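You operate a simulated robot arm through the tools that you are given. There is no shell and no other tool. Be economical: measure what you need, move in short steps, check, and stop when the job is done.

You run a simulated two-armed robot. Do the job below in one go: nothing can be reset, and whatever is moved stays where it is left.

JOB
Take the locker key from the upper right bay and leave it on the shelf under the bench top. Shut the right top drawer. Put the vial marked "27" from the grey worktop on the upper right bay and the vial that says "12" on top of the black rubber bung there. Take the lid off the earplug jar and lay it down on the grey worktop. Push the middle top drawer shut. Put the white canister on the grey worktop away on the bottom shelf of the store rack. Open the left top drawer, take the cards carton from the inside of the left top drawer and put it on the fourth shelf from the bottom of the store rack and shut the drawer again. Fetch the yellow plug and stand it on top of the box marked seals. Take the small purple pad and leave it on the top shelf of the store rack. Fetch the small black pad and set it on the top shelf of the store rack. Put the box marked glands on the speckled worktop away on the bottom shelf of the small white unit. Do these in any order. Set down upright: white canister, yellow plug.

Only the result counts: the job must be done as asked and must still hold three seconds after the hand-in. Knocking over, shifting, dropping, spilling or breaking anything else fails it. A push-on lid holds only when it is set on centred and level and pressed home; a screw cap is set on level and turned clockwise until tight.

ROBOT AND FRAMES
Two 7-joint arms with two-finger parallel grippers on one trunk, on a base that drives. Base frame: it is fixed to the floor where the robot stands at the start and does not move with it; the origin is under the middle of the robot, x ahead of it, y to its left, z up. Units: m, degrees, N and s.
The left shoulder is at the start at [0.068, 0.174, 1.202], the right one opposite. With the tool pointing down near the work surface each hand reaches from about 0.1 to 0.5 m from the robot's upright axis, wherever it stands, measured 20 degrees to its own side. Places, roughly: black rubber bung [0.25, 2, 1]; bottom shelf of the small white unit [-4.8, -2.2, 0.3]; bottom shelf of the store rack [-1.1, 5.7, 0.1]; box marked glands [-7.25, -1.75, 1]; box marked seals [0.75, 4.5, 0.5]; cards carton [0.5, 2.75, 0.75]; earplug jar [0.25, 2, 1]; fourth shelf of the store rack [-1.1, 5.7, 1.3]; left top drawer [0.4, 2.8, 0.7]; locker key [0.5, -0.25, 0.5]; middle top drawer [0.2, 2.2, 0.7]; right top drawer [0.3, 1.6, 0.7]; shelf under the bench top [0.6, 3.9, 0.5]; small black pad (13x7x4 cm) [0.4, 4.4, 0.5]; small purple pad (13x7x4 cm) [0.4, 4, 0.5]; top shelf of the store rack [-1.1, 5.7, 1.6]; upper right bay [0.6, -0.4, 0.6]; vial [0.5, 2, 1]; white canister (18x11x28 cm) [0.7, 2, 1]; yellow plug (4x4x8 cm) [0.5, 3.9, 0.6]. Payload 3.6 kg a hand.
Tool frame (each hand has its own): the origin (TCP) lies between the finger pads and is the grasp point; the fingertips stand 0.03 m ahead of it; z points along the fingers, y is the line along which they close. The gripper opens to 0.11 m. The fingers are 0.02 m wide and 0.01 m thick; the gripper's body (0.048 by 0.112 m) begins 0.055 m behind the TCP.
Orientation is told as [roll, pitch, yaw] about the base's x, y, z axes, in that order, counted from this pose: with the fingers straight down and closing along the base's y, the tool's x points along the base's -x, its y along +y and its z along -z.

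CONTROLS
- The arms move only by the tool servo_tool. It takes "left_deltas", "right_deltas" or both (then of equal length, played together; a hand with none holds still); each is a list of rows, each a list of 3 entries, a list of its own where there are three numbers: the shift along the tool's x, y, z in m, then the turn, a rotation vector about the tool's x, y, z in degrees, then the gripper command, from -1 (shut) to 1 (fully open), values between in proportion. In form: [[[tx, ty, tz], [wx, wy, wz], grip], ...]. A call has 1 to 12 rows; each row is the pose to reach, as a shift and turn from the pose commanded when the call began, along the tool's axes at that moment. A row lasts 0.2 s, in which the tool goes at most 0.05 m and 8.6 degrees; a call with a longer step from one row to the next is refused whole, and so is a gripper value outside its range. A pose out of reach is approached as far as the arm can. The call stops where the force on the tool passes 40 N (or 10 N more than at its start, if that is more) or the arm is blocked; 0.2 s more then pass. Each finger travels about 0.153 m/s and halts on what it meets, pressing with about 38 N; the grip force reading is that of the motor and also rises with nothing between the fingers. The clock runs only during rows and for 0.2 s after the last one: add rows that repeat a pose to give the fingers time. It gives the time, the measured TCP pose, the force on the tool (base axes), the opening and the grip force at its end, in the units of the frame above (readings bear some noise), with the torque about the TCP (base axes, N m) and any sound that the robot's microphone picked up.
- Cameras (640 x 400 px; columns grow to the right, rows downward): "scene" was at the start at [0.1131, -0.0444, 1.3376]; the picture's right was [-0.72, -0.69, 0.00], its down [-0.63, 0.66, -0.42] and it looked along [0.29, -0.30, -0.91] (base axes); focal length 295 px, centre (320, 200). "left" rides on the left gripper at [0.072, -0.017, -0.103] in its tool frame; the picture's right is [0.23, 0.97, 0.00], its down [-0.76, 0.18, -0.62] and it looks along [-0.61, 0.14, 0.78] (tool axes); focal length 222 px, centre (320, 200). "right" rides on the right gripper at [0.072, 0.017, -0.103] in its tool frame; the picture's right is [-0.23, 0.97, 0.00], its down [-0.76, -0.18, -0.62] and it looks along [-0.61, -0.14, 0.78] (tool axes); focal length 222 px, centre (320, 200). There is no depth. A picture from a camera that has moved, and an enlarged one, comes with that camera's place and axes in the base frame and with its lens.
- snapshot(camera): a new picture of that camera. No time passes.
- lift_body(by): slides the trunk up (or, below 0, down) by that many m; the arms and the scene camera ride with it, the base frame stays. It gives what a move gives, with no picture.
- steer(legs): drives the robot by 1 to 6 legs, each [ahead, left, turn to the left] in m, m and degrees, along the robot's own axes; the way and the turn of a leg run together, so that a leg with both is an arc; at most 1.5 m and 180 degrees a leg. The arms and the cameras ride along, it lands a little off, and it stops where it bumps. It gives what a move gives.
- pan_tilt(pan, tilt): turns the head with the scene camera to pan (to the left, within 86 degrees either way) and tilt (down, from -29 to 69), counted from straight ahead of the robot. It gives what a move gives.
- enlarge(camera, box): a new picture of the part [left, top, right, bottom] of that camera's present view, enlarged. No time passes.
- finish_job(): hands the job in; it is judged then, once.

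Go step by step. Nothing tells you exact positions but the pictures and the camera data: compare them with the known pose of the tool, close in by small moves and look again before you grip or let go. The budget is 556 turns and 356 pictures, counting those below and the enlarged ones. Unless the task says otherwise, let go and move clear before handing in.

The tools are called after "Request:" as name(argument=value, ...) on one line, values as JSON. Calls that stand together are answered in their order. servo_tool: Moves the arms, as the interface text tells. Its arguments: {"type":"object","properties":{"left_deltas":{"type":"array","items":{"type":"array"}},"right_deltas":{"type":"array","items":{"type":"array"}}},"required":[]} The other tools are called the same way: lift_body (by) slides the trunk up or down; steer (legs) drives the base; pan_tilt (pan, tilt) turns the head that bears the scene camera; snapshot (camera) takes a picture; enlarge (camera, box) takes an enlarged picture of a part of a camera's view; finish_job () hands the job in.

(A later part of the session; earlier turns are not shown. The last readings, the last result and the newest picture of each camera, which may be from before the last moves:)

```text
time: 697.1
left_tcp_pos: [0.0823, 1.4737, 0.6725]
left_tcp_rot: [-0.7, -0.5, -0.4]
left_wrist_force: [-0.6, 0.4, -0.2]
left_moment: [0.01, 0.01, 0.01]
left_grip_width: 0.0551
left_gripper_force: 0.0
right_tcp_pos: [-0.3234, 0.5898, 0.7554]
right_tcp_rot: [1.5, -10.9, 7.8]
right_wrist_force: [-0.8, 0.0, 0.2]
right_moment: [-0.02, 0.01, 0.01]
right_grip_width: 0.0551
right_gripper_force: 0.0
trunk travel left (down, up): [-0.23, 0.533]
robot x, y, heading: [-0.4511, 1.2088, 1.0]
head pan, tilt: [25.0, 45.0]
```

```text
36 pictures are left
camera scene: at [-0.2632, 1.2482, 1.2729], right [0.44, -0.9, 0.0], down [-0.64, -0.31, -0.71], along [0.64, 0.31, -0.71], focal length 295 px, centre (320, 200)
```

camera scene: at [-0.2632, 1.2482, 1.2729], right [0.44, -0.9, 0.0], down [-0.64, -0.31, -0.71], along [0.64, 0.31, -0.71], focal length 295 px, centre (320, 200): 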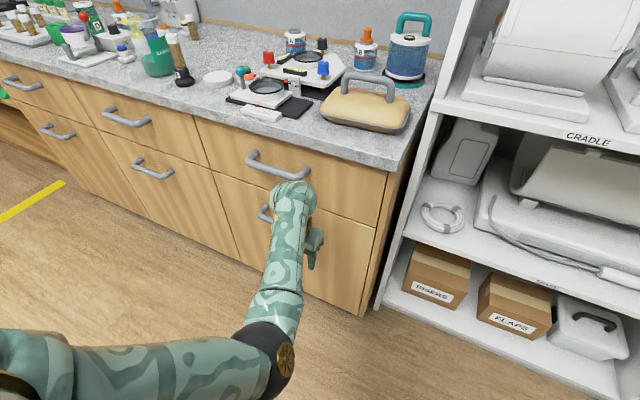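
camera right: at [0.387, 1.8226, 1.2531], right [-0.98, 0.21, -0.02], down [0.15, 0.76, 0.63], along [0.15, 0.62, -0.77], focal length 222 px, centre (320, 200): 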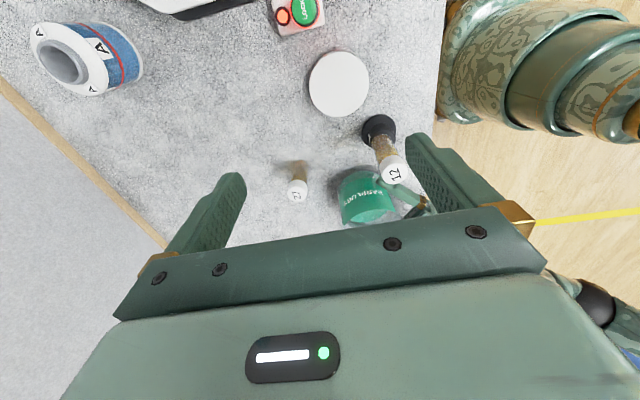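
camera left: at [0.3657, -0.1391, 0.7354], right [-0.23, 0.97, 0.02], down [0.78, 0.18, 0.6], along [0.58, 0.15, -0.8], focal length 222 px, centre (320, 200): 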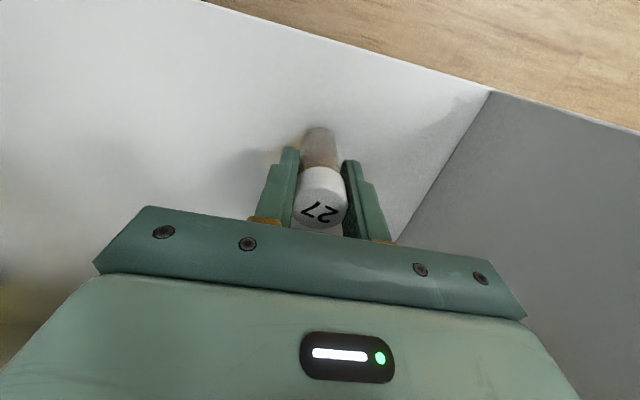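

All drawers are still shut. Back off, raise, and continue up the corridor.

Request:
steer(legs=[[-0.1, 0, -1]])

Request:
lift_body(by=0.35)

Request:
steer(legs=[[0, 1.2, 0], [0, 1.0, 0]])

Request:
steer(legs=[[-0.2, 0, 0], [0, 0, 90], [0, 0, 88]])

Request:
pan_tilt(pan=15, tilt=15)

Request:
snapshot(camera="scene")

```text
time: 698.2
left_tcp_pos: [-0.0137, 1.4633, 0.6729]
left_tcp_rot: [-0.9, -0.6, -1.3]
left_wrist_force: [-0.5, -0.4, -0.2]
left_moment: [-0.02, -0.02, -0.01]
left_grip_width: 0.0549
left_gripper_force: 0.0
right_tcp_pos: [-0.436, 0.5876, 0.7555]
right_tcp_rot: [1.5, -10.9, 6.8]
right_wrist_force: [-0.2, 1.7, 0.0]
right_moment: [0.0, -0.06, -0.02]
right_grip_width: 0.0547
right_gripper_force: 0.0
trunk travel left (down, up): [-0.23, 0.533]
robot x, y, heading: [-0.5486, 1.2136, 0.1]
head pan, tilt: [25.0, 45.0]
```

```text
time: 701.7
left_tcp_pos: [-0.0127, 1.4637, 1.0215]
left_tcp_rot: [-0.7, -0.5, -1.3]
left_wrist_force: [-0.7, 0.0, 0.4]
left_moment: [0.01, 0.02, -0.01]
left_grip_width: 0.0548
left_gripper_force: 0.1
right_tcp_pos: [-0.4353, 0.5881, 1.1051]
right_tcp_rot: [1.6, -10.9, 6.7]
right_wrist_force: [-0.7, 0.0, 0.2]
right_moment: [0.0, 0.01, 0.0]
right_grip_width: 0.0549
right_gripper_force: 0.1
trunk travel left (down, up): [-0.58, 0.183]
robot x, y, heading: [-0.5481, 1.2089, -0.0]
head pan, tilt: [25.0, 45.0]
```

```text
time: 712.5
left_tcp_pos: [-0.0082, 3.6566, 1.0219]
left_tcp_rot: [-0.8, -0.5, -1.5]
left_wrist_force: [-0.2, -0.2, -0.7]
left_moment: [-0.01, -0.01, 0.01]
left_grip_width: 0.0551
left_gripper_force: 0.1
right_tcp_pos: [-0.4358, 2.784, 1.1049]
right_tcp_rot: [1.4, -11.0, 6.4]
right_wrist_force: [0.0, 0.8, -0.8]
right_moment: [0.0, 0.02, 0.05]
right_grip_width: 0.0554
right_gripper_force: 0.1
trunk travel left (down, up): [-0.58, 0.183]
robot x, y, heading: [-0.5456, 3.4105, -0.3]
head pan, tilt: [25.0, 45.0]
```

```text
time: 721.7
left_tcp_pos: [-1.2867, 3.1745, 1.0223]
left_tcp_rot: [-0.8, -0.5, 176.7]
left_wrist_force: [0.3, 0.2, -0.4]
left_moment: [0.0, -0.02, 0.0]
left_grip_width: 0.0551
left_gripper_force: 0.0
right_tcp_pos: [-0.8355, 4.0347, 1.1066]
right_tcp_rot: [1.5, -11.0, -175.3]
right_wrist_force: [0.9, 0.4, 0.6]
right_moment: [0.0, 0.02, -0.01]
right_grip_width: 0.0551
right_gripper_force: 0.1
trunk travel left (down, up): [-0.58, 0.183]
robot x, y, heading: [-0.7431, 3.4062, 178.3]
head pan, tilt: [25.0, 45.0]
```

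```text
time: 722.6
left_tcp_pos: [-1.2865, 3.1741, 1.0212]
left_tcp_rot: [-0.8, -0.5, 176.7]
left_wrist_force: [0.4, -0.8, 0.0]
left_moment: [0.03, 0.0, -0.05]
left_grip_width: 0.055
left_gripper_force: 0.1
right_tcp_pos: [-0.8346, 4.0343, 1.1063]
right_tcp_rot: [1.4, -10.9, -175.4]
right_wrist_force: [-0.4, 0.4, 0.4]
right_moment: [-0.03, -0.04, 0.0]
right_grip_width: 0.055
right_gripper_force: 0.0
trunk travel left (down, up): [-0.58, 0.183]
robot x, y, heading: [-0.743, 3.4092, 178.2]
head pan, tilt: [15.0, 15.0]
```

```text
35 pictures are left
camera scene: at [-0.8492, 3.3871, 1.674], right [-0.23, 0.97, 0.0], down [0.25, 0.06, -0.97], along [-0.94, -0.22, -0.26], focal length 295 px, centre (320, 200)
```

scene: 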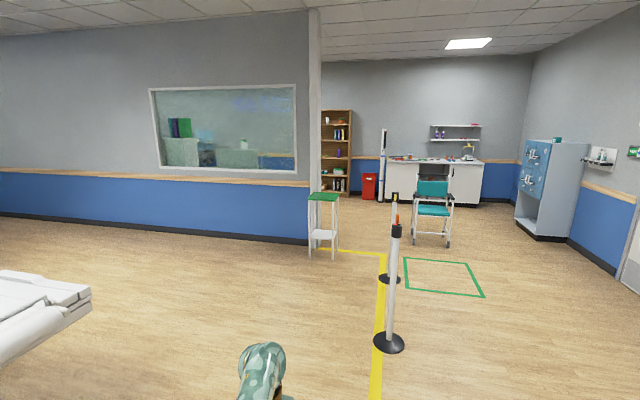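

West: a wall with a window at x≈−4.6, with an opening beyond y≈2.3. I'll go around the stanchions on the north side.

Request:
steer(legs=[[0, -0.9, 1.8], [1.5, 0, 0], [1.5, 0, 0], [0.5, 0, 0]])

Request:
pan_tilt(pan=20, tilt=20)

Request:
snapshot(camera="scene")

```text
time: 744.0
left_tcp_pos: [-4.7531, 4.1144, 1.0218]
left_tcp_rot: [-0.8, -0.5, 178.1]
left_wrist_force: [-0.7, 0.0, 0.0]
left_moment: [-0.01, 0.0, -0.02]
left_grip_width: 0.0549
left_gripper_force: 0.0
right_tcp_pos: [-4.321, 4.9852, 1.1056]
right_tcp_rot: [1.5, -10.8, -174.0]
right_wrist_force: [0.4, 0.2, -0.3]
right_moment: [0.01, -0.02, -0.02]
right_grip_width: 0.055
right_gripper_force: 0.0
trunk travel left (down, up): [-0.58, 0.183]
robot x, y, heading: [-4.2147, 4.3619, 179.4]
head pan, tilt: [15.0, 15.0]
```

```text
time: 744.6
left_tcp_pos: [-4.7534, 4.1146, 1.0215]
left_tcp_rot: [-0.8, -0.5, 178.0]
left_wrist_force: [-0.2, 0.8, 0.3]
left_moment: [0.0, -0.06, 0.0]
left_grip_width: 0.055
left_gripper_force: 0.1
right_tcp_pos: [-4.3217, 4.985, 1.1051]
right_tcp_rot: [1.4, -10.8, -174.1]
right_wrist_force: [-0.2, 0.5, 0.7]
right_moment: [-0.02, 0.0, -0.02]
right_grip_width: 0.0551
right_gripper_force: 0.1
trunk travel left (down, up): [-0.58, 0.183]
robot x, y, heading: [-4.2142, 4.3645, 179.4]
head pan, tilt: [20.0, 20.0]
```

```text
34 pictures are left
camera scene: at [-4.3188, 4.3299, 1.666], right [-0.33, 0.94, 0.0], down [0.32, 0.11, -0.94], along [-0.89, -0.31, -0.34], focal length 295 px, centre (320, 200)
```

scene: 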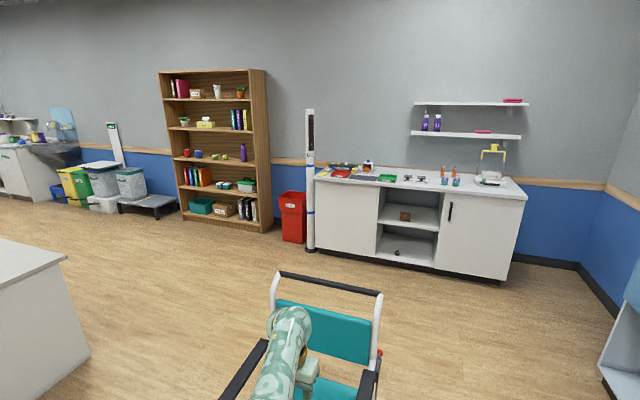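

The speckled worktop appears far left at about (−7.1, −1.6). Drive around the chair and south.

Request:
steer(legs=[[0, 1.4, 0.6], [1.5, 0, 0], [0.4, 0, 0]])

Request:
pan_tilt(pan=60, tilt=20)

Request:
snapshot(camera="scene")

```text
time: 750.9
left_tcp_pos: [-4.7448, 2.7589, 1.021]
left_tcp_rot: [-1.0, -0.5, 179.7]
left_wrist_force: [-0.3, -0.3, -0.8]
left_moment: [0.03, -0.03, 0.01]
left_grip_width: 0.0549
left_gripper_force: 0.0
right_tcp_pos: [-4.3392, 3.642, 1.1077]
right_tcp_rot: [1.4, -10.8, -172.2]
right_wrist_force: [0.4, 0.2, 0.6]
right_moment: [0.02, -0.03, 0.01]
right_grip_width: 0.0549
right_gripper_force: 0.0
trunk travel left (down, up): [-0.58, 0.183]
robot x, y, heading: [-4.2145, 3.025, -178.5]
head pan, tilt: [20.0, 20.0]
stopped in leg 1: the robot was blocked; the commanded pose is now the measured one
```

```text
time: 752.0
left_tcp_pos: [-4.7443, 2.7616, 1.0212]
left_tcp_rot: [-0.9, -0.5, 179.8]
left_wrist_force: [-0.1, 0.8, -0.7]
left_moment: [-0.04, -0.01, -0.02]
left_grip_width: 0.055
left_gripper_force: 0.0
right_tcp_pos: [-4.3389, 3.644, 1.1049]
right_tcp_rot: [1.5, -10.9, -172.3]
right_wrist_force: [0.1, 0.3, 0.4]
right_moment: [-0.01, 0.01, -0.02]
right_grip_width: 0.0548
right_gripper_force: 0.1
trunk travel left (down, up): [-0.58, 0.183]
robot x, y, heading: [-4.2154, 3.023, -178.5]
head pan, tilt: [60.0, 20.0]
```

```text
33 pictures are left
camera scene: at [-4.2753, 2.9416, 1.666], right [-0.88, 0.48, 0.0], down [0.17, 0.3, -0.94], along [-0.45, -0.82, -0.34], focal length 295 px, centre (320, 200)
```

scene: 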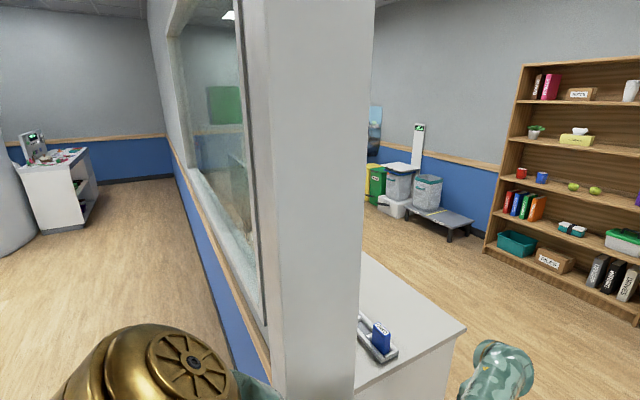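

I brushed the green-topped stool by the wall end. Shift slightly right and go forward past the counter.

Request:
steer(legs=[[0, -0.06, -1.5], [1.5, 0, 0], [0.4, 0, 0]])

Request:
pan_tilt(pan=80, tilt=20)

Request:
snapshot(camera="scene")

```text
time: 762.1
left_tcp_pos: [-6.6625, 2.8539, 1.0214]
left_tcp_rot: [-0.9, -0.6, 178.1]
left_wrist_force: [-0.3, -0.3, 0.0]
left_moment: [0.03, 0.02, -0.01]
left_grip_width: 0.0551
left_gripper_force: 0.0
right_tcp_pos: [-6.2289, 3.7229, 1.1046]
right_tcp_rot: [1.5, -10.8, -174.1]
right_wrist_force: [0.1, -0.1, 0.2]
right_moment: [-0.01, 0.0, 0.01]
right_grip_width: 0.0549
right_gripper_force: 0.1
trunk travel left (down, up): [-0.58, 0.183]
robot x, y, heading: [-6.1254, 3.0998, 179.3]
head pan, tilt: [60.0, 20.0]
```

```text
time: 763.0
left_tcp_pos: [-6.6607, 2.8525, 1.0213]
left_tcp_rot: [-0.9, -0.5, 178.0]
left_wrist_force: [0.2, -0.9, -0.4]
left_moment: [0.02, 0.02, 0.0]
left_grip_width: 0.0551
left_gripper_force: 0.1
right_tcp_pos: [-6.2279, 3.7246, 1.105]
right_tcp_rot: [1.4, -10.8, -174.1]
right_wrist_force: [1.2, -0.1, 0.4]
right_moment: [-0.01, -0.01, 0.03]
right_grip_width: 0.0551
right_gripper_force: 0.0
trunk travel left (down, up): [-0.58, 0.183]
robot x, y, heading: [-6.123, 3.1037, 179.3]
head pan, tilt: [80.0, 20.0]
```

```text
32 pictures are left
camera scene: at [-6.1558, 3.0083, 1.666], right [-0.98, 0.18, 0.0], down [0.06, 0.34, -0.94], along [-0.17, -0.92, -0.34], focal length 295 px, centre (320, 200)
```

scene: 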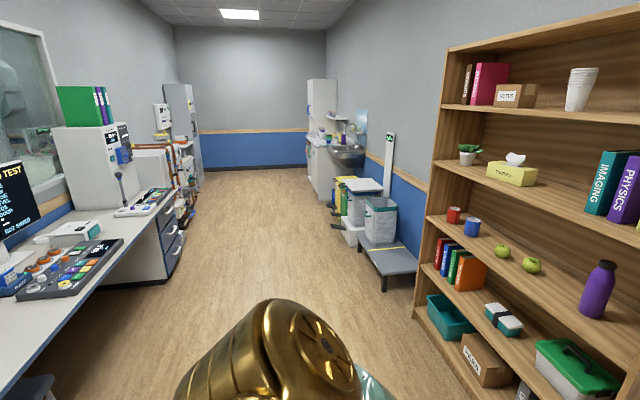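

A clear corridor leads south to the sink counter. Drive along it.

Request:
steer(legs=[[0, 1.5, 0.5], [0, 1.5, 0], [0, 1.3, 0]])

Request:
pan_tilt(pan=15, tilt=35)

Request:
snapshot(camera="scene")

```text
time: 783.7
left_tcp_pos: [-6.668, -1.4909, 1.0212]
left_tcp_rot: [-0.9, -0.5, 178.9]
left_wrist_force: [0.4, 1.1, 0.2]
left_moment: [0.0, 0.02, -0.02]
left_grip_width: 0.055
left_gripper_force: 0.0
right_tcp_pos: [-6.248, -0.6127, 1.1053]
right_tcp_rot: [1.5, -10.8, -173.1]
right_wrist_force: [-0.5, -0.8, -0.1]
right_moment: [0.01, 0.0, -0.01]
right_grip_width: 0.0553
right_gripper_force: 0.0
trunk travel left (down, up): [-0.58, 0.183]
robot x, y, heading: [-6.1323, -1.2353, -179.7]
head pan, tilt: [80.0, 20.0]
```

```text
time: 785.1
left_tcp_pos: [-6.6672, -1.49, 1.022]
left_tcp_rot: [-0.9, -0.5, 178.9]
left_wrist_force: [0.4, 0.0, 0.0]
left_moment: [0.03, -0.02, 0.0]
left_grip_width: 0.0549
left_gripper_force: 0.1
right_tcp_pos: [-6.2481, -0.6124, 1.1065]
right_tcp_rot: [1.5, -10.8, -173.1]
right_wrist_force: [-0.1, 0.3, -0.2]
right_moment: [0.04, 0.0, 0.03]
right_grip_width: 0.0551
right_gripper_force: 0.0
trunk travel left (down, up): [-0.58, 0.183]
robot x, y, heading: [-6.1347, -1.236, -179.6]
head pan, tilt: [15.0, 35.0]
```

```text
31 pictures are left
camera scene: at [-6.2339, -1.2592, 1.6421], right [-0.26, 0.96, 0.0], down [0.55, 0.15, -0.82], along [-0.79, -0.22, -0.57], focal length 295 px, centre (320, 200)
```

scene: 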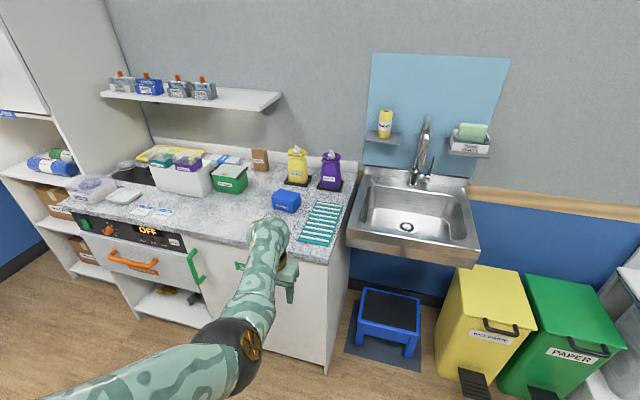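

Request:
enlarge(camera="scene", box=[60, 130, 360, 290])

```text
2.13 times, centred on (210, 210) of scene
camera zoom: at [-6.2339, -1.2592, 1.6421], right [-0.26, 0.96, 0.0], down [0.55, 0.15, -0.82], along [-0.79, -0.22, -0.57], focal length 629 px, centre (555, 179)
```

zoom: 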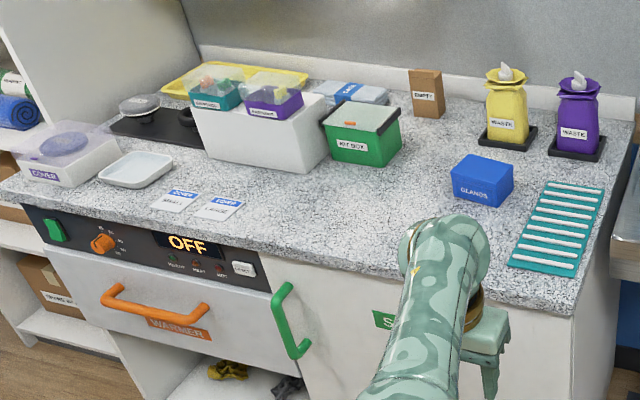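

The blue box is "GLANDS" at about (−7.19, −1.67). Tilt the left hand to −60° and align.

Request:
servo_tool(left_deltas=[[[0, 0, 0], [0, -8, 0], 1], [[0, 0, 0], [0, -16, 0], 1], [[0, 0, 0], [0, -24, 0], 1], [[0, 0, 0], [0, -32, 0], 1], [[0, 0, 0], [0, -40, 0], 1], [[0, 0, 0], [0, -48, 0], 1], [[0, 0, 0], [0, -56, 0], 1], [[0, 0, 0], [0, -60, 0], 1]])

Request:
steer(legs=[[0.15, 0.175, 0]])

Request:
snapshot(camera="left")

```text
time: 786.9
left_tcp_pos: [-6.6671, -1.4859, 1.0206]
left_tcp_rot: [-2.1, -60.5, -179.4]
left_wrist_force: [-0.1, 0.1, -0.4]
left_moment: [-0.01, 0.01, 0.0]
left_grip_width: 0.11
left_gripper_force: 0.1
right_tcp_pos: [-6.2485, -0.6128, 1.1053]
right_tcp_rot: [1.5, -10.8, -173.1]
right_wrist_force: [0.0, 0.7, 0.7]
right_moment: [-0.02, -0.03, 0.02]
right_grip_width: 0.0548
right_gripper_force: 0.0
trunk travel left (down, up): [-0.58, 0.183]
robot x, y, heading: [-6.1336, -1.238, -179.5]
head pan, tilt: [15.0, 35.0]
```

```text
time: 788.6
left_tcp_pos: [-6.8173, -1.6664, 1.0217]
left_tcp_rot: [-1.8, -60.5, -179.5]
left_wrist_force: [-0.2, -0.3, 0.0]
left_moment: [-0.02, 0.0, -0.02]
left_grip_width: 0.11
left_gripper_force: 0.1
right_tcp_pos: [-6.3987, -0.7884, 1.1058]
right_tcp_rot: [1.5, -10.7, -173.1]
right_wrist_force: [-0.7, 0.1, -0.2]
right_moment: [-0.01, 0.02, 0.02]
right_grip_width: 0.055
right_gripper_force: 0.1
trunk travel left (down, up): [-0.58, 0.183]
robot x, y, heading: [-6.2812, -1.4094, -179.6]
head pan, tilt: [15.0, 35.0]
```

```text
29 pictures are left
camera left: at [-6.6898, -1.6514, 1.0089], right [0.09, -0.97, -0.21], down [0.16, -0.2, 0.97], along [-0.98, -0.13, 0.14], focal length 222 px, centre (320, 200)
```

left: 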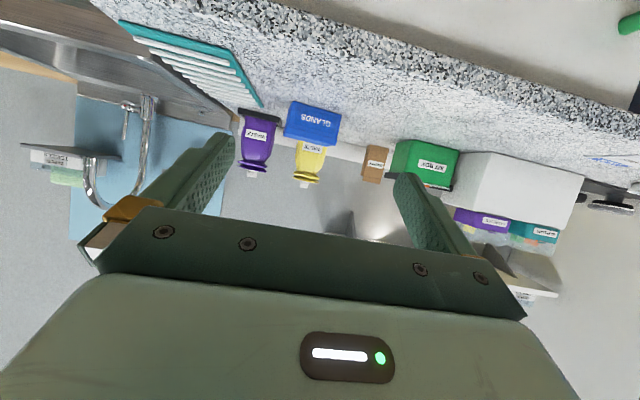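

Request:
enlarge(camera="left", box=[260, 80, 380, 170])

```text
4.44 times, centred on (320, 125) of left
camera zoom: at [-6.6898, -1.6514, 1.0089], right [0.09, -0.97, -0.21], down [0.16, -0.2, 0.97], along [-0.98, -0.13, 0.14], focal length 987 px, centre (320, 533)
```

zoom: 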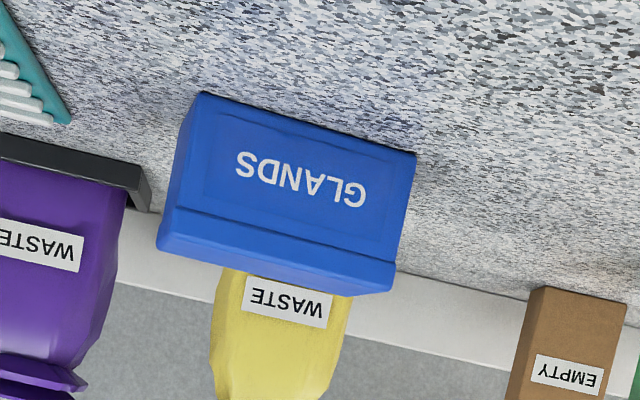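

The box is ~10.8 cm wide, too tight sideways; its depth (~8 cm) suits a top grasp closing along x. Point down again, raised, and rotate 90°.

Request:
servo_tool(left_deltas=[[[-0.03, 0, -0.01], [0, 8, 0], 1], [[-0.06, 0, -0.02], [0, 16, 0], 1], [[-0.09, 0, -0.03], [0, 24, 0], 1], [[-0.11, 0, -0.04], [0, 32, 0], 1], [[-0.12, 0, -0.05], [0, 40, 0], 1], [[-0.12, 0, -0.05], [0, 48, 0], 1], [[-0.12, 0, -0.05], [0, 56, 0], 1], [[-0.12, 0, -0.05], [0, 60, 0], 1]])

Request:
servo_tool(left_deltas=[[[0, 0, 0], [0, 0, 8], 1], [[0, 0, 0], [0, 0, 16], 1], [[0, 0, 0], [0, 0, 24], 1], [[0, 0, 0], [0, 0, 32], 1], [[0, 0, 0], [0, 0, 40], 1], [[0, 0, 0], [0, 0, 48], 1], [[0, 0, 0], [0, 0, 56], 1], [[0, 0, 0], [0, 0, 64], 1], [[0, 0, 0], [0, 0, 72], 1], [[0, 0, 0], [0, 0, 80], 1], [[0, 0, 0], [0, 0, 88], 1]])

Request:
steer(legs=[[0.34, 0, 0]])

Request:
snapshot(camera="left")

```text
time: 790.4
left_tcp_pos: [-6.832, -1.6677, 1.1503]
left_tcp_rot: [-0.9, -0.3, 178.9]
left_wrist_force: [0.5, -0.7, -0.3]
left_moment: [-0.01, 0.03, -0.02]
left_grip_width: 0.1099
left_gripper_force: 0.0
right_tcp_pos: [-6.3993, -0.7874, 1.104]
right_tcp_rot: [1.5, -10.7, -173.1]
right_wrist_force: [-0.4, 0.8, -0.1]
right_moment: [0.0, 0.01, 0.0]
right_grip_width: 0.0547
right_gripper_force: 0.0
trunk travel left (down, up): [-0.58, 0.183]
robot x, y, heading: [-6.2861, -1.4114, -179.6]
head pan, tilt: [15.0, 35.0]
```

```text
time: 792.8
left_tcp_pos: [-6.8333, -1.6663, 1.1514]
left_tcp_rot: [0.4, -1.0, 90.8]
left_wrist_force: [-0.1, -1.3, 0.1]
left_moment: [0.0, -0.01, 0.0]
left_grip_width: 0.1098
left_gripper_force: 0.1
right_tcp_pos: [-6.3979, -0.7877, 1.1063]
right_tcp_rot: [1.5, -10.8, -173.1]
right_wrist_force: [-0.3, 0.1, -0.4]
right_moment: [0.0, 0.02, -0.05]
right_grip_width: 0.055
right_gripper_force: 0.1
trunk travel left (down, up): [-0.58, 0.183]
robot x, y, heading: [-6.2842, -1.4104, -179.8]
head pan, tilt: [15.0, 35.0]
```

```text
time: 795.0
left_tcp_pos: [-7.1755, -1.6703, 1.1504]
left_tcp_rot: [0.4, -0.9, 90.9]
left_wrist_force: [0.2, -0.6, -0.4]
left_moment: [0.0, 0.01, -0.02]
left_grip_width: 0.1102
left_gripper_force: 0.0
right_tcp_pos: [-6.74, -0.7902, 1.1058]
right_tcp_rot: [1.4, -10.7, -173.1]
right_wrist_force: [-0.8, 0.5, -0.4]
right_moment: [0.0, -0.02, 0.01]
right_grip_width: 0.055
right_gripper_force: 0.0
trunk travel left (down, up): [-0.58, 0.183]
robot x, y, heading: [-6.6246, -1.4079, -179.6]
head pan, tilt: [15.0, 35.0]
```

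```text
27 pictures are left
camera left: at [-7.1554, -1.7432, 1.252], right [-0.97, -0.24, 0.0], down [-0.18, 0.75, 0.64], along [-0.16, 0.62, -0.77], focal length 222 px, centre (320, 200)
```

left: 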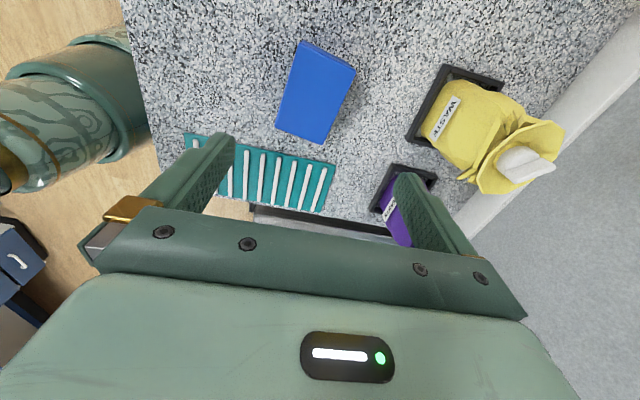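

Box is centred under the hand. Lower and grip.

Request:
servo_tool(left_deltas=[[[0, 0, 0.045], [0, 0, 0], 1], [[-0.002, -0.002, 0.09], [0, 0, 0], 1], [[-0.004, -0.003, 0.135], [0, 0, 0], 1], [[-0.004, -0.003, 0.175], [0, 0, 0], 1], [[-0.004, -0.003, 0.205], [0, 0, 0], 1]])

Request:
snapshot(camera="left")

```text
time: 796.2
left_tcp_pos: [-7.1638, -1.6699, 0.9621]
left_tcp_rot: [0.6, -0.8, 90.9]
left_wrist_force: [0.3, -0.4, 0.8]
left_moment: [-0.02, 0.01, 0.03]
left_grip_width: 0.1102
left_gripper_force: 0.1
left hand out of reach, approached as far as the arm can: row 5
right_tcp_pos: [-6.7409, -0.7893, 1.1067]
right_tcp_rot: [1.5, -10.8, -173.1]
right_wrist_force: [-0.1, 1.1, -0.9]
right_moment: [0.0, 0.03, 0.03]
right_grip_width: 0.0547
right_gripper_force: 0.0
trunk travel left (down, up): [-0.58, 0.183]
robot x, y, heading: [-6.6263, -1.4138, -179.8]
head pan, tilt: [15.0, 35.0]
```

```text
26 pictures are left
camera left: at [-7.1437, -1.745, 1.0637], right [-0.97, -0.24, 0.01], down [-0.18, 0.75, 0.64], along [-0.16, 0.62, -0.77], focal length 222 px, centre (320, 200)
```

left: 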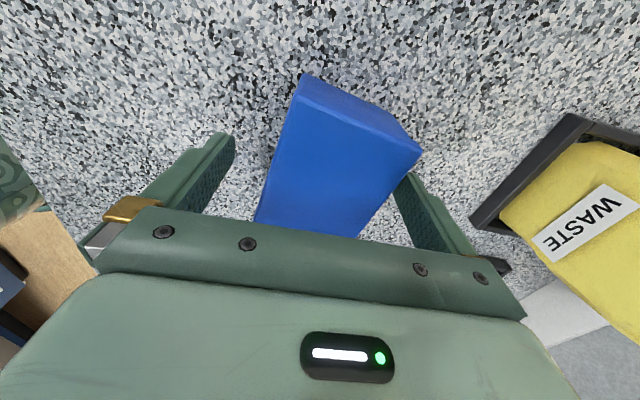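

Request:
steer(legs=[[0.009, 0, 0]])

Request:
lift_body(by=-0.033)

Request:
servo_tool(left_deltas=[[[0, 0, 0], [0, 0, 0], 0.4], [[0, 0, 0], [0, 0, 0], -1], [[0, 0, 0], [0, 0, 0], -1]])

Request:
snapshot(camera="left")

```text
time: 797.0
left_tcp_pos: [-7.1717, -1.671, 0.9632]
left_tcp_rot: [0.6, -1.0, 90.9]
left_wrist_force: [0.4, 0.0, 0.5]
left_moment: [-0.03, 0.03, 0.01]
left_grip_width: 0.1101
left_gripper_force: 0.0
right_tcp_pos: [-6.7481, -0.7903, 1.1062]
right_tcp_rot: [1.4, -10.8, -173.1]
right_wrist_force: [0.0, -0.2, 0.2]
right_moment: [0.02, 0.01, 0.02]
right_grip_width: 0.0547
right_gripper_force: 0.1
trunk travel left (down, up): [-0.58, 0.183]
robot x, y, heading: [-6.6373, -1.4107, -179.6]
head pan, tilt: [15.0, 35.0]
```

```text
time: 797.8
left_tcp_pos: [-7.1731, -1.6705, 0.9312]
left_tcp_rot: [0.6, -1.0, 90.9]
left_wrist_force: [7.6, 1.2, 21.0]
left_moment: [-0.15, -1.55, 0.22]
left_grip_width: 0.1098
left_gripper_force: 0.0
right_tcp_pos: [-6.7483, -0.7905, 1.0732]
right_tcp_rot: [1.5, -10.8, -173.2]
right_wrist_force: [-0.8, -0.2, 1.2]
right_moment: [0.01, 0.0, 0.04]
right_grip_width: 0.0551
right_gripper_force: 0.1
trunk travel left (down, up): [-0.547, 0.216]
robot x, y, heading: [-6.6337, -1.4085, -179.9]
head pan, tilt: [15.0, 35.0]
```

```text
time: 798.1
left_tcp_pos: [-7.1697, -1.6696, 0.9296]
left_tcp_rot: [0.2, -0.8, 90.8]
left_wrist_force: [9.2, 4.0, 22.7]
left_moment: [-0.05, -1.31, 0.37]
left_grip_width: 0.0815
left_gripper_force: 4.7
right_tcp_pos: [-6.748, -0.7899, 1.0734]
right_tcp_rot: [1.6, -10.8, -173.1]
right_wrist_force: [-0.7, -0.4, 0.3]
right_moment: [-0.01, -0.05, 0.01]
right_grip_width: 0.0548
right_gripper_force: 0.1
trunk travel left (down, up): [-0.547, 0.216]
robot x, y, heading: [-6.6342, -1.4164, -179.6]
head pan, tilt: [15.0, 35.0]
stopped in row 1 (left hand): the force on the tool passed its limit at 85 N (the readings are from after the stop); the commanded pose is now the measured one
```

```text
25 pictures are left
camera left: at [-7.151, -1.7435, 1.0321], right [-0.97, -0.24, 0.0], down [-0.19, 0.75, 0.63], along [-0.15, 0.62, -0.77], focal length 222 px, centre (320, 200)
```

left: 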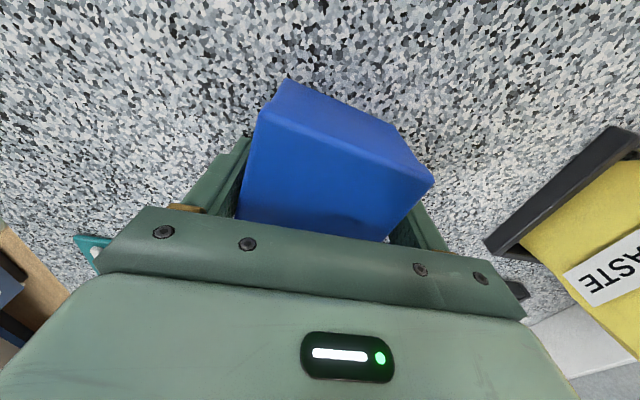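

Fingertips reached the worktop. Raise 6 mm and finish closing, then lift.

Request:
servo_tool(left_deltas=[[[0, 0, -0.006], [0, 0, 0], 0.45], [[0, 0, -0.006], [0, 0, 0], 0], [[0, 0, -0.006], [0, 0, 0], -1], [[0, 0, -0.006], [0, 0, 0], -1]])

Request:
lift_body(by=0.12)

Request:
snapshot(camera="left")

```text
time: 799.1
left_tcp_pos: [-7.1711, -1.6712, 0.9345]
left_tcp_rot: [-0.1, -0.8, 90.8]
left_wrist_force: [0.0, 0.1, 0.1]
left_moment: [-0.01, 0.0, 0.04]
left_grip_width: 0.0726
left_gripper_force: 37.7
right_tcp_pos: [-6.7512, -0.7894, 1.0726]
right_tcp_rot: [1.4, -10.7, -173.1]
right_wrist_force: [0.0, 0.2, -0.9]
right_moment: [0.01, -0.01, 0.01]
right_grip_width: 0.0554
right_gripper_force: 0.1
trunk travel left (down, up): [-0.547, 0.216]
robot x, y, heading: [-6.6361, -1.4143, -179.7]
head pan, tilt: [15.0, 35.0]
```

```text
time: 800.6
left_tcp_pos: [-7.1712, -1.6712, 1.0535]
left_tcp_rot: [0.1, -0.8, 90.8]
left_wrist_force: [0.8, 0.1, -1.9]
left_moment: [-0.03, -0.02, 0.01]
left_grip_width: 0.0723
left_gripper_force: 37.8
right_tcp_pos: [-6.7518, -0.7901, 1.1922]
right_tcp_rot: [1.5, -10.6, -173.1]
right_wrist_force: [0.6, 0.5, 0.3]
right_moment: [-0.01, 0.0, 0.0]
right_grip_width: 0.0551
right_gripper_force: 0.2
trunk travel left (down, up): [-0.667, 0.096]
robot x, y, heading: [-6.6373, -1.415, -179.7]
head pan, tilt: [15.0, 35.0]
```

```text
24 pictures are left
camera left: at [-7.1517, -1.7448, 1.1557], right [-0.97, -0.24, 0.0], down [-0.19, 0.75, 0.63], along [-0.15, 0.62, -0.77], focal length 222 px, centre (320, 200)
```

left: 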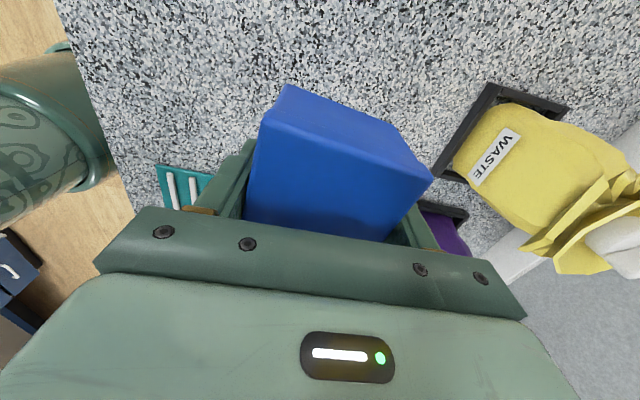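

Box held. Back off, turn around and look at the small white unit.

Request:
steer(legs=[[-0.45, 0, 0], [0, 0, 90], [0, 0, 90]])

Request:
pan_tilt(pan=-30, tilt=25)

Request:
snapshot(camera="scene")

```text
time: 810.9
left_tcp_pos: [-5.6521, -1.1493, 1.0542]
left_tcp_rot: [0.0, -0.8, -89.0]
left_wrist_force: [0.3, -0.7, -1.5]
left_moment: [0.02, 0.01, 0.01]
left_grip_width: 0.0724
left_gripper_force: 37.9
right_tcp_pos: [-6.0689, -2.0308, 1.1921]
right_tcp_rot: [1.5, -10.7, 7.3]
right_wrist_force: [-0.5, -0.3, 0.3]
right_moment: [0.0, -0.01, 0.0]
right_grip_width: 0.0547
right_gripper_force: 0.1
trunk travel left (down, up): [-0.667, 0.096]
robot x, y, heading: [-6.1846, -1.4094, 0.9]
head pan, tilt: [15.0, 35.0]
```

```text
time: 812.0
left_tcp_pos: [-5.6522, -1.1489, 1.0529]
left_tcp_rot: [0.0, -0.8, -88.9]
left_wrist_force: [-0.3, -0.3, -2.3]
left_moment: [-0.01, 0.01, -0.02]
left_grip_width: 0.0722
left_gripper_force: 38.5
right_tcp_pos: [-6.069, -2.0308, 1.1941]
right_tcp_rot: [1.5, -10.7, 7.2]
right_wrist_force: [-0.6, 0.5, 1.2]
right_moment: [-0.01, 0.01, 0.0]
right_grip_width: 0.0551
right_gripper_force: 0.0
trunk travel left (down, up): [-0.667, 0.096]
robot x, y, heading: [-6.188, -1.4118, 1.1]
head pan, tilt: [-30.0, 25.0]
```

```text
23 pictures are left
camera scene: at [-6.0942, -1.4552, 1.745], right [-0.49, -0.87, 0.0], down [-0.37, 0.21, -0.91], along [0.79, -0.44, -0.42], focal length 295 px, centre (320, 200)
```

scene: 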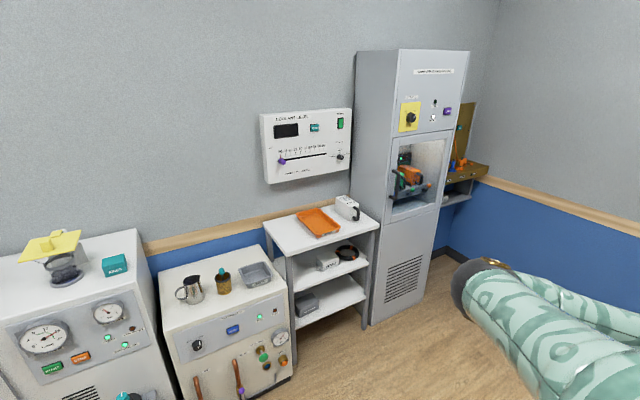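

The unit's bottom shelf (z≈0.3, front x≈−4.905, y −1.94…−2.48) has ~25 cm headroom, so I need a forward-tilted grasp. I'll turn the box 90° in the hand, set it back on the worktop and regrasp from the front.

Request:
servo_tool(left_deltas=[[[0, 0, 0], [0, 0, -8], -1], [[0, 0, 0], [0, 0, -16], -1], [[0, 0, 0], [0, 0, -24], -1], [[0, 0, 0], [0, 0, -32], -1], [[0, 0, 0], [0, 0, -40], -1], [[0, 0, 0], [0, 0, -48], -1], [[0, 0, 0], [0, 0, -56], -1], [[0, 0, 0], [0, 0, -64], -1], [[0, 0, 0], [0, 0, -72], -1], [[0, 0, 0], [0, 0, -80], -1], [[0, 0, 0], [0, 0, -89], -1]])

Request:
steer(legs=[[0, 0, -90], [0, 0, -91], [0.38, 0, 0]])

Request:
snapshot(camera="left")

```text
refused: row 11 steps farther than a row can; nothing moved
```

```text
time: 822.1
left_tcp_pos: [-7.098, -1.6738, 1.054]
left_tcp_rot: [0.0, -0.7, 91.1]
left_wrist_force: [1.1, 0.1, -1.9]
left_moment: [-0.08, 0.02, -0.02]
left_grip_width: 0.0719
left_gripper_force: 37.7
right_tcp_pos: [-6.6821, -0.7926, 1.1923]
right_tcp_rot: [1.5, -10.6, -172.9]
right_wrist_force: [0.1, 0.3, 0.2]
right_moment: [-0.02, 0.0, -0.01]
right_grip_width: 0.055
right_gripper_force: 0.0
trunk travel left (down, up): [-0.667, 0.096]
robot x, y, heading: [-6.564, -1.4112, -179.4]
head pan, tilt: [-30.0, 25.0]
```

```text
22 pictures are left
camera left: at [-7.0793, -1.7485, 1.156], right [-0.97, -0.24, 0.0], down [-0.19, 0.75, 0.63], along [-0.15, 0.62, -0.77], focal length 222 px, centre (320, 200)
```

left: 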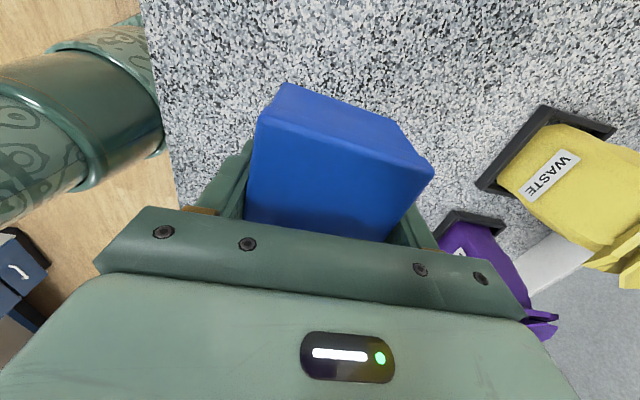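

Request:
servo_tool(left_deltas=[[[0, 0, 0], [0, 0, -8], -1], [[0, 0, 0], [0, 0, -16], -1], [[0, 0, 0], [0, 0, -24], -1], [[0, 0, 0], [0, 0, -32], -1], [[0, 0, 0], [0, 0, -40], -1], [[0, 0, 0], [0, 0, -48], -1], [[0, 0, 0], [0, 0, -56], -1], [[0, 0, 0], [0, 0, -64], -1], [[0, 0, 0], [0, 0, -72], -1], [[0, 0, 0], [0, 0, -80], -1], [[0, 0, 0], [0, 0, -88], -1]])

Request:
lift_body(by=-0.1)

Request:
lift_body(by=-0.025)

Request:
snapshot(camera="left")

```text
time: 824.5
left_tcp_pos: [-7.0999, -1.6741, 1.0538]
left_tcp_rot: [-0.9, 0.0, 179.2]
left_wrist_force: [-0.2, -0.1, -1.7]
left_moment: [0.0, -0.02, 0.0]
left_grip_width: 0.0717
left_gripper_force: 38.2
right_tcp_pos: [-6.682, -0.7921, 1.1933]
right_tcp_rot: [1.6, -10.6, -172.9]
right_wrist_force: [-0.1, 0.6, 0.4]
right_moment: [0.01, 0.0, -0.03]
right_grip_width: 0.055
right_gripper_force: 0.1
trunk travel left (down, up): [-0.667, 0.096]
robot x, y, heading: [-6.5645, -1.4134, -179.3]
head pan, tilt: [-30.0, 25.0]
```

```text
time: 825.8
left_tcp_pos: [-7.0984, -1.6747, 0.9542]
left_tcp_rot: [-0.8, 0.1, 179.1]
left_wrist_force: [-0.4, 0.0, -1.6]
left_moment: [0.02, 0.0, 0.0]
left_grip_width: 0.0715
left_gripper_force: 38.3
right_tcp_pos: [-6.6818, -0.7922, 1.093]
right_tcp_rot: [1.5, -10.6, -173.0]
right_wrist_force: [-0.8, -0.7, -0.2]
right_moment: [-0.01, -0.02, -0.01]
right_grip_width: 0.0552
right_gripper_force: 0.1
trunk travel left (down, up): [-0.567, 0.196]
robot x, y, heading: [-6.565, -1.4135, -179.4]
head pan, tilt: [-30.0, 25.0]
```

```text
time: 826.5
left_tcp_pos: [-7.101, -1.6746, 0.931]
left_tcp_rot: [-0.6, -0.3, 179.0]
left_wrist_force: [-0.8, -1.4, 19.8]
left_moment: [-0.83, -0.42, -0.26]
left_grip_width: 0.07
left_gripper_force: 38.5
right_tcp_pos: [-6.6805, -0.7922, 1.0667]
right_tcp_rot: [1.4, -10.8, -172.9]
right_wrist_force: [0.6, 0.1, -0.1]
right_moment: [0.01, -0.03, 0.02]
right_grip_width: 0.0549
right_gripper_force: 0.0
trunk travel left (down, up): [-0.542, 0.221]
robot x, y, heading: [-6.5634, -1.4153, -179.2]
head pan, tilt: [-30.0, 25.0]
```

```text
21 pictures are left
camera left: at [-7.0254, -1.6605, 1.0347], right [0.21, -0.98, -0.01], down [-0.76, -0.17, 0.63], along [-0.61, -0.12, -0.78], focal length 222 px, centre (320, 200)
```

left: 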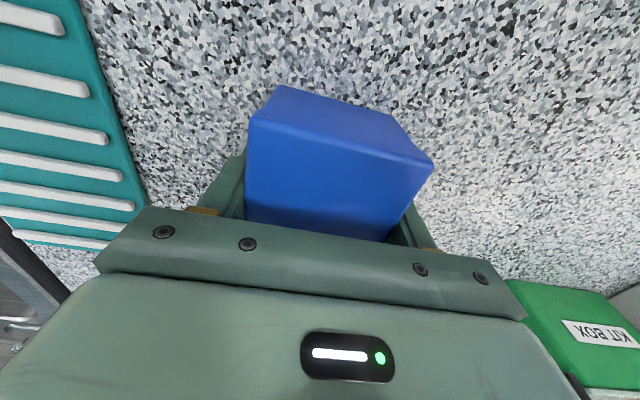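

Set down. Release, raise, tilt to −60° and regrasp from the front.

Request:
servo_tool(left_deltas=[[[0, 0, -0.002], [0, 0, 0], 0.6], [[0, 0, -0.002], [0, 0, 0], 1], [[0, 0, -0.002], [0, 0, 0], 1], [[0, 0, -0.05], [0, 0, 0], 1], [[0, 0, -0.1], [0, 0, 0], 1], [[0, 0, -0.13], [0, 0, 0], 1]])

Request:
steer(legs=[[-0.22, 0, 0]])

Request:
servo_tool(left_deltas=[[[0, 0, 0.01], [0, -8, 0], 1], [[0, 0, 0.03], [0, -16, 0], 1], [[0, 0, 0.05], [0, -24, 0], 1], [[0, 0, 0.07], [0, -32, 0], 1], [[0, 0, 0.09], [0, -40, 0], 1], [[0, 0, 0.11], [0, -48, 0], 1], [[0, 0, 0.12], [0, -56, 0], 1], [[0, 0, 0.12], [0, -60, 0], 1]])

Request:
snapshot(camera="left")

```text
time: 827.9
left_tcp_pos: [-7.0988, -1.6778, 1.0591]
left_tcp_rot: [-0.8, 0.1, 179.1]
left_wrist_force: [0.2, 0.6, 0.9]
left_moment: [0.0, 0.0, -0.05]
left_grip_width: 0.11
left_gripper_force: 0.1
right_tcp_pos: [-6.6827, -0.7926, 1.0678]
right_tcp_rot: [1.5, -10.7, -172.8]
right_wrist_force: [1.0, 0.7, -0.1]
right_moment: [-0.02, 0.01, 0.0]
right_grip_width: 0.0553
right_gripper_force: 0.0
trunk travel left (down, up): [-0.542, 0.221]
robot x, y, heading: [-6.5617, -1.4134, -179.4]
head pan, tilt: [-30.0, 25.0]
```

```text
time: 829.6
left_tcp_pos: [-6.8816, -1.6735, 1.0594]
left_tcp_rot: [-0.8, 0.0, 178.9]
left_wrist_force: [-0.6, 0.1, -0.2]
left_moment: [0.02, 0.01, 0.02]
left_grip_width: 0.11
left_gripper_force: 0.0
right_tcp_pos: [-6.4616, -0.7892, 1.0677]
right_tcp_rot: [1.5, -10.8, -173.0]
right_wrist_force: [-0.4, 0.1, 0.7]
right_moment: [0.0, -0.03, 0.0]
right_grip_width: 0.0553
right_gripper_force: 0.1
trunk travel left (down, up): [-0.542, 0.221]
robot x, y, heading: [-6.3498, -1.4125, -179.6]
head pan, tilt: [-30.0, 25.0]
```

```text
time: 831.4
left_tcp_pos: [-6.8811, -1.6707, 0.938]
left_tcp_rot: [-1.7, -60.0, -179.8]
left_wrist_force: [-1.0, 0.6, -0.1]
left_moment: [-0.03, 0.01, -0.03]
left_grip_width: 0.1099
left_gripper_force: 0.1
right_tcp_pos: [-6.4626, -0.7895, 1.0666]
right_tcp_rot: [1.5, -10.8, -173.0]
right_wrist_force: [0.0, -0.1, 0.4]
right_moment: [-0.01, -0.02, -0.05]
right_grip_width: 0.055
right_gripper_force: 0.0
trunk travel left (down, up): [-0.542, 0.221]
robot x, y, heading: [-6.3447, -1.4121, -179.5]
head pan, tilt: [-30.0, 25.0]
```

```text
20 pictures are left
camera left: at [-6.7535, -1.6566, 0.9274], right [0.09, -0.97, -0.21], down [0.16, -0.19, 0.97], along [-0.98, -0.12, 0.13], focal length 222 px, centre (320, 200)
```

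left: 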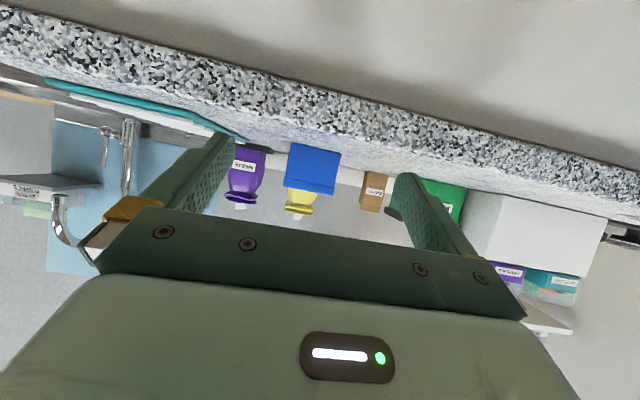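

Aligned. Drive in and grip.

Request:
steer(legs=[[0.15, 0, 0]])

Request:
servo_tool(left_deltas=[[[-0.008, 0.002, 0.025], [0, 0, 0], 1], [[-0.018, 0.004, 0.047], [0, 0, 0], 1], [[-0.018, 0.004, 0.047], [0, 0, 0], 1]])

Request:
snapshot(camera="left")

```text
time: 832.8
left_tcp_pos: [-7.0342, -1.6719, 0.9382]
left_tcp_rot: [-1.7, -59.9, -179.7]
left_wrist_force: [-0.1, 0.2, 0.2]
left_moment: [-0.01, 0.01, 0.0]
left_grip_width: 0.11
left_gripper_force: 0.1
right_tcp_pos: [-6.614, -0.7914, 1.0679]
right_tcp_rot: [1.5, -10.8, -173.2]
right_wrist_force: [0.3, 1.3, -0.5]
right_moment: [0.02, -0.06, -0.02]
right_grip_width: 0.0551
right_gripper_force: 0.1
trunk travel left (down, up): [-0.542, 0.221]
robot x, y, heading: [-6.5019, -1.4149, -179.7]
head pan, tilt: [-30.0, 25.0]
```

```text
time: 833.6
left_tcp_pos: [-7.0829, -1.6747, 0.9321]
left_tcp_rot: [-1.6, -60.1, -179.7]
left_wrist_force: [-1.0, 1.2, 0.2]
left_moment: [0.0, -0.01, 0.01]
left_grip_width: 0.11
left_gripper_force: 0.0
right_tcp_pos: [-6.6136, -0.7901, 1.0677]
right_tcp_rot: [1.5, -10.8, -173.1]
right_wrist_force: [-0.6, -0.8, -0.2]
right_moment: [0.03, 0.01, 0.0]
right_grip_width: 0.0547
right_gripper_force: 0.0
trunk travel left (down, up): [-0.542, 0.221]
robot x, y, heading: [-6.5006, -1.4111, -179.5]
head pan, tilt: [-30.0, 25.0]
```

```text
19 pictures are left
camera left: at [-6.9554, -1.6615, 0.9211], right [0.09, -0.97, -0.21], down [0.16, -0.19, 0.97], along [-0.98, -0.12, 0.13], focal length 222 px, centre (320, 200)
```

left: 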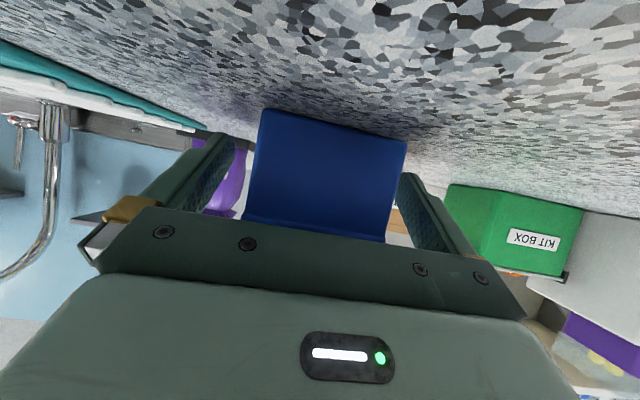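

Box end is between the fingers. Close, lift and back away.

Request:
servo_tool(left_deltas=[[[0, 0, 0], [0, 0, 0], 0.5], [[0, 0, 0], [0, 0, 0], -1], [[0, 0, 0], [0, 0, 0], -1]])

Request:
servo_tool(left_deltas=[[[-0.03, 0, -0.0175], [0, 0, 0], -1], [[-0.06, 0, -0.035], [0, 0, 0], -1], [[-0.08, 0, -0.047], [0, 0, 0], -1]])

Request:
steer(legs=[[-0.45, 0, 0], [0, 0, 90], [0, 0, 89.5]])

Request:
snapshot(camera="left")

```text
time: 834.4
left_tcp_pos: [-7.0833, -1.6758, 0.9313]
left_tcp_rot: [-1.5, -59.9, -179.7]
left_wrist_force: [0.0, 0.1, 0.4]
left_moment: [-0.06, -0.1, 0.01]
left_grip_width: 0.0697
left_gripper_force: 37.6
right_tcp_pos: [-6.6133, -0.7914, 1.0679]
right_tcp_rot: [1.5, -10.7, -173.1]
right_wrist_force: [1.1, 0.1, 0.0]
right_moment: [0.05, 0.0, 0.0]
right_grip_width: 0.0552
right_gripper_force: 0.1
trunk travel left (down, up): [-0.542, 0.221]
robot x, y, heading: [-6.4975, -1.4093, -179.6]
head pan, tilt: [-30.0, 25.0]
```

```text
time: 835.2
left_tcp_pos: [-7.0818, -1.6771, 1.024]
left_tcp_rot: [-1.6, -59.9, -179.7]
left_wrist_force: [-0.7, -0.3, -2.0]
left_moment: [0.03, -0.05, -0.02]
left_grip_width: 0.0699
left_gripper_force: 37.3
right_tcp_pos: [-6.6158, -0.7915, 1.0689]
right_tcp_rot: [1.5, -10.7, -173.1]
right_wrist_force: [-0.6, -0.1, 0.3]
right_moment: [0.06, -0.01, -0.01]
right_grip_width: 0.0552
right_gripper_force: 0.1
trunk travel left (down, up): [-0.542, 0.221]
robot x, y, heading: [-6.4975, -1.4153, -179.8]
head pan, tilt: [-30.0, 25.0]
```

```text
time: 845.6
left_tcp_pos: [-5.4694, -1.1344, 1.024]
left_tcp_rot: [-1.7, -60.0, 1.3]
left_wrist_force: [-0.1, -0.3, -1.6]
left_moment: [0.0, 0.08, 0.02]
left_grip_width: 0.0699
left_gripper_force: 37.9
right_tcp_pos: [-5.921, -2.0295, 1.0687]
right_tcp_rot: [1.5, -10.6, 7.9]
right_wrist_force: [0.1, -0.3, 0.6]
right_moment: [-0.02, 0.05, 0.0]
right_grip_width: 0.055
right_gripper_force: 0.0
trunk travel left (down, up): [-0.542, 0.221]
robot x, y, heading: [-6.0474, -1.4115, 1.5]
head pan, tilt: [-30.0, 25.0]
```

```text
18 pictures are left
camera left: at [-5.5944, -1.1526, 1.0128], right [-0.11, 0.97, -0.21], down [-0.16, 0.19, 0.97], along [0.98, 0.14, 0.13], focal length 222 px, centre (320, 200)
```

left: 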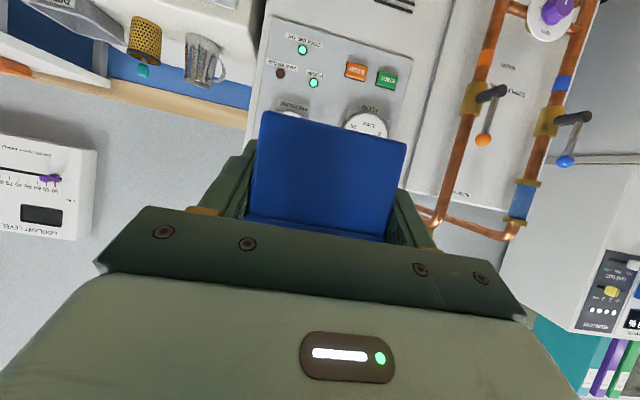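

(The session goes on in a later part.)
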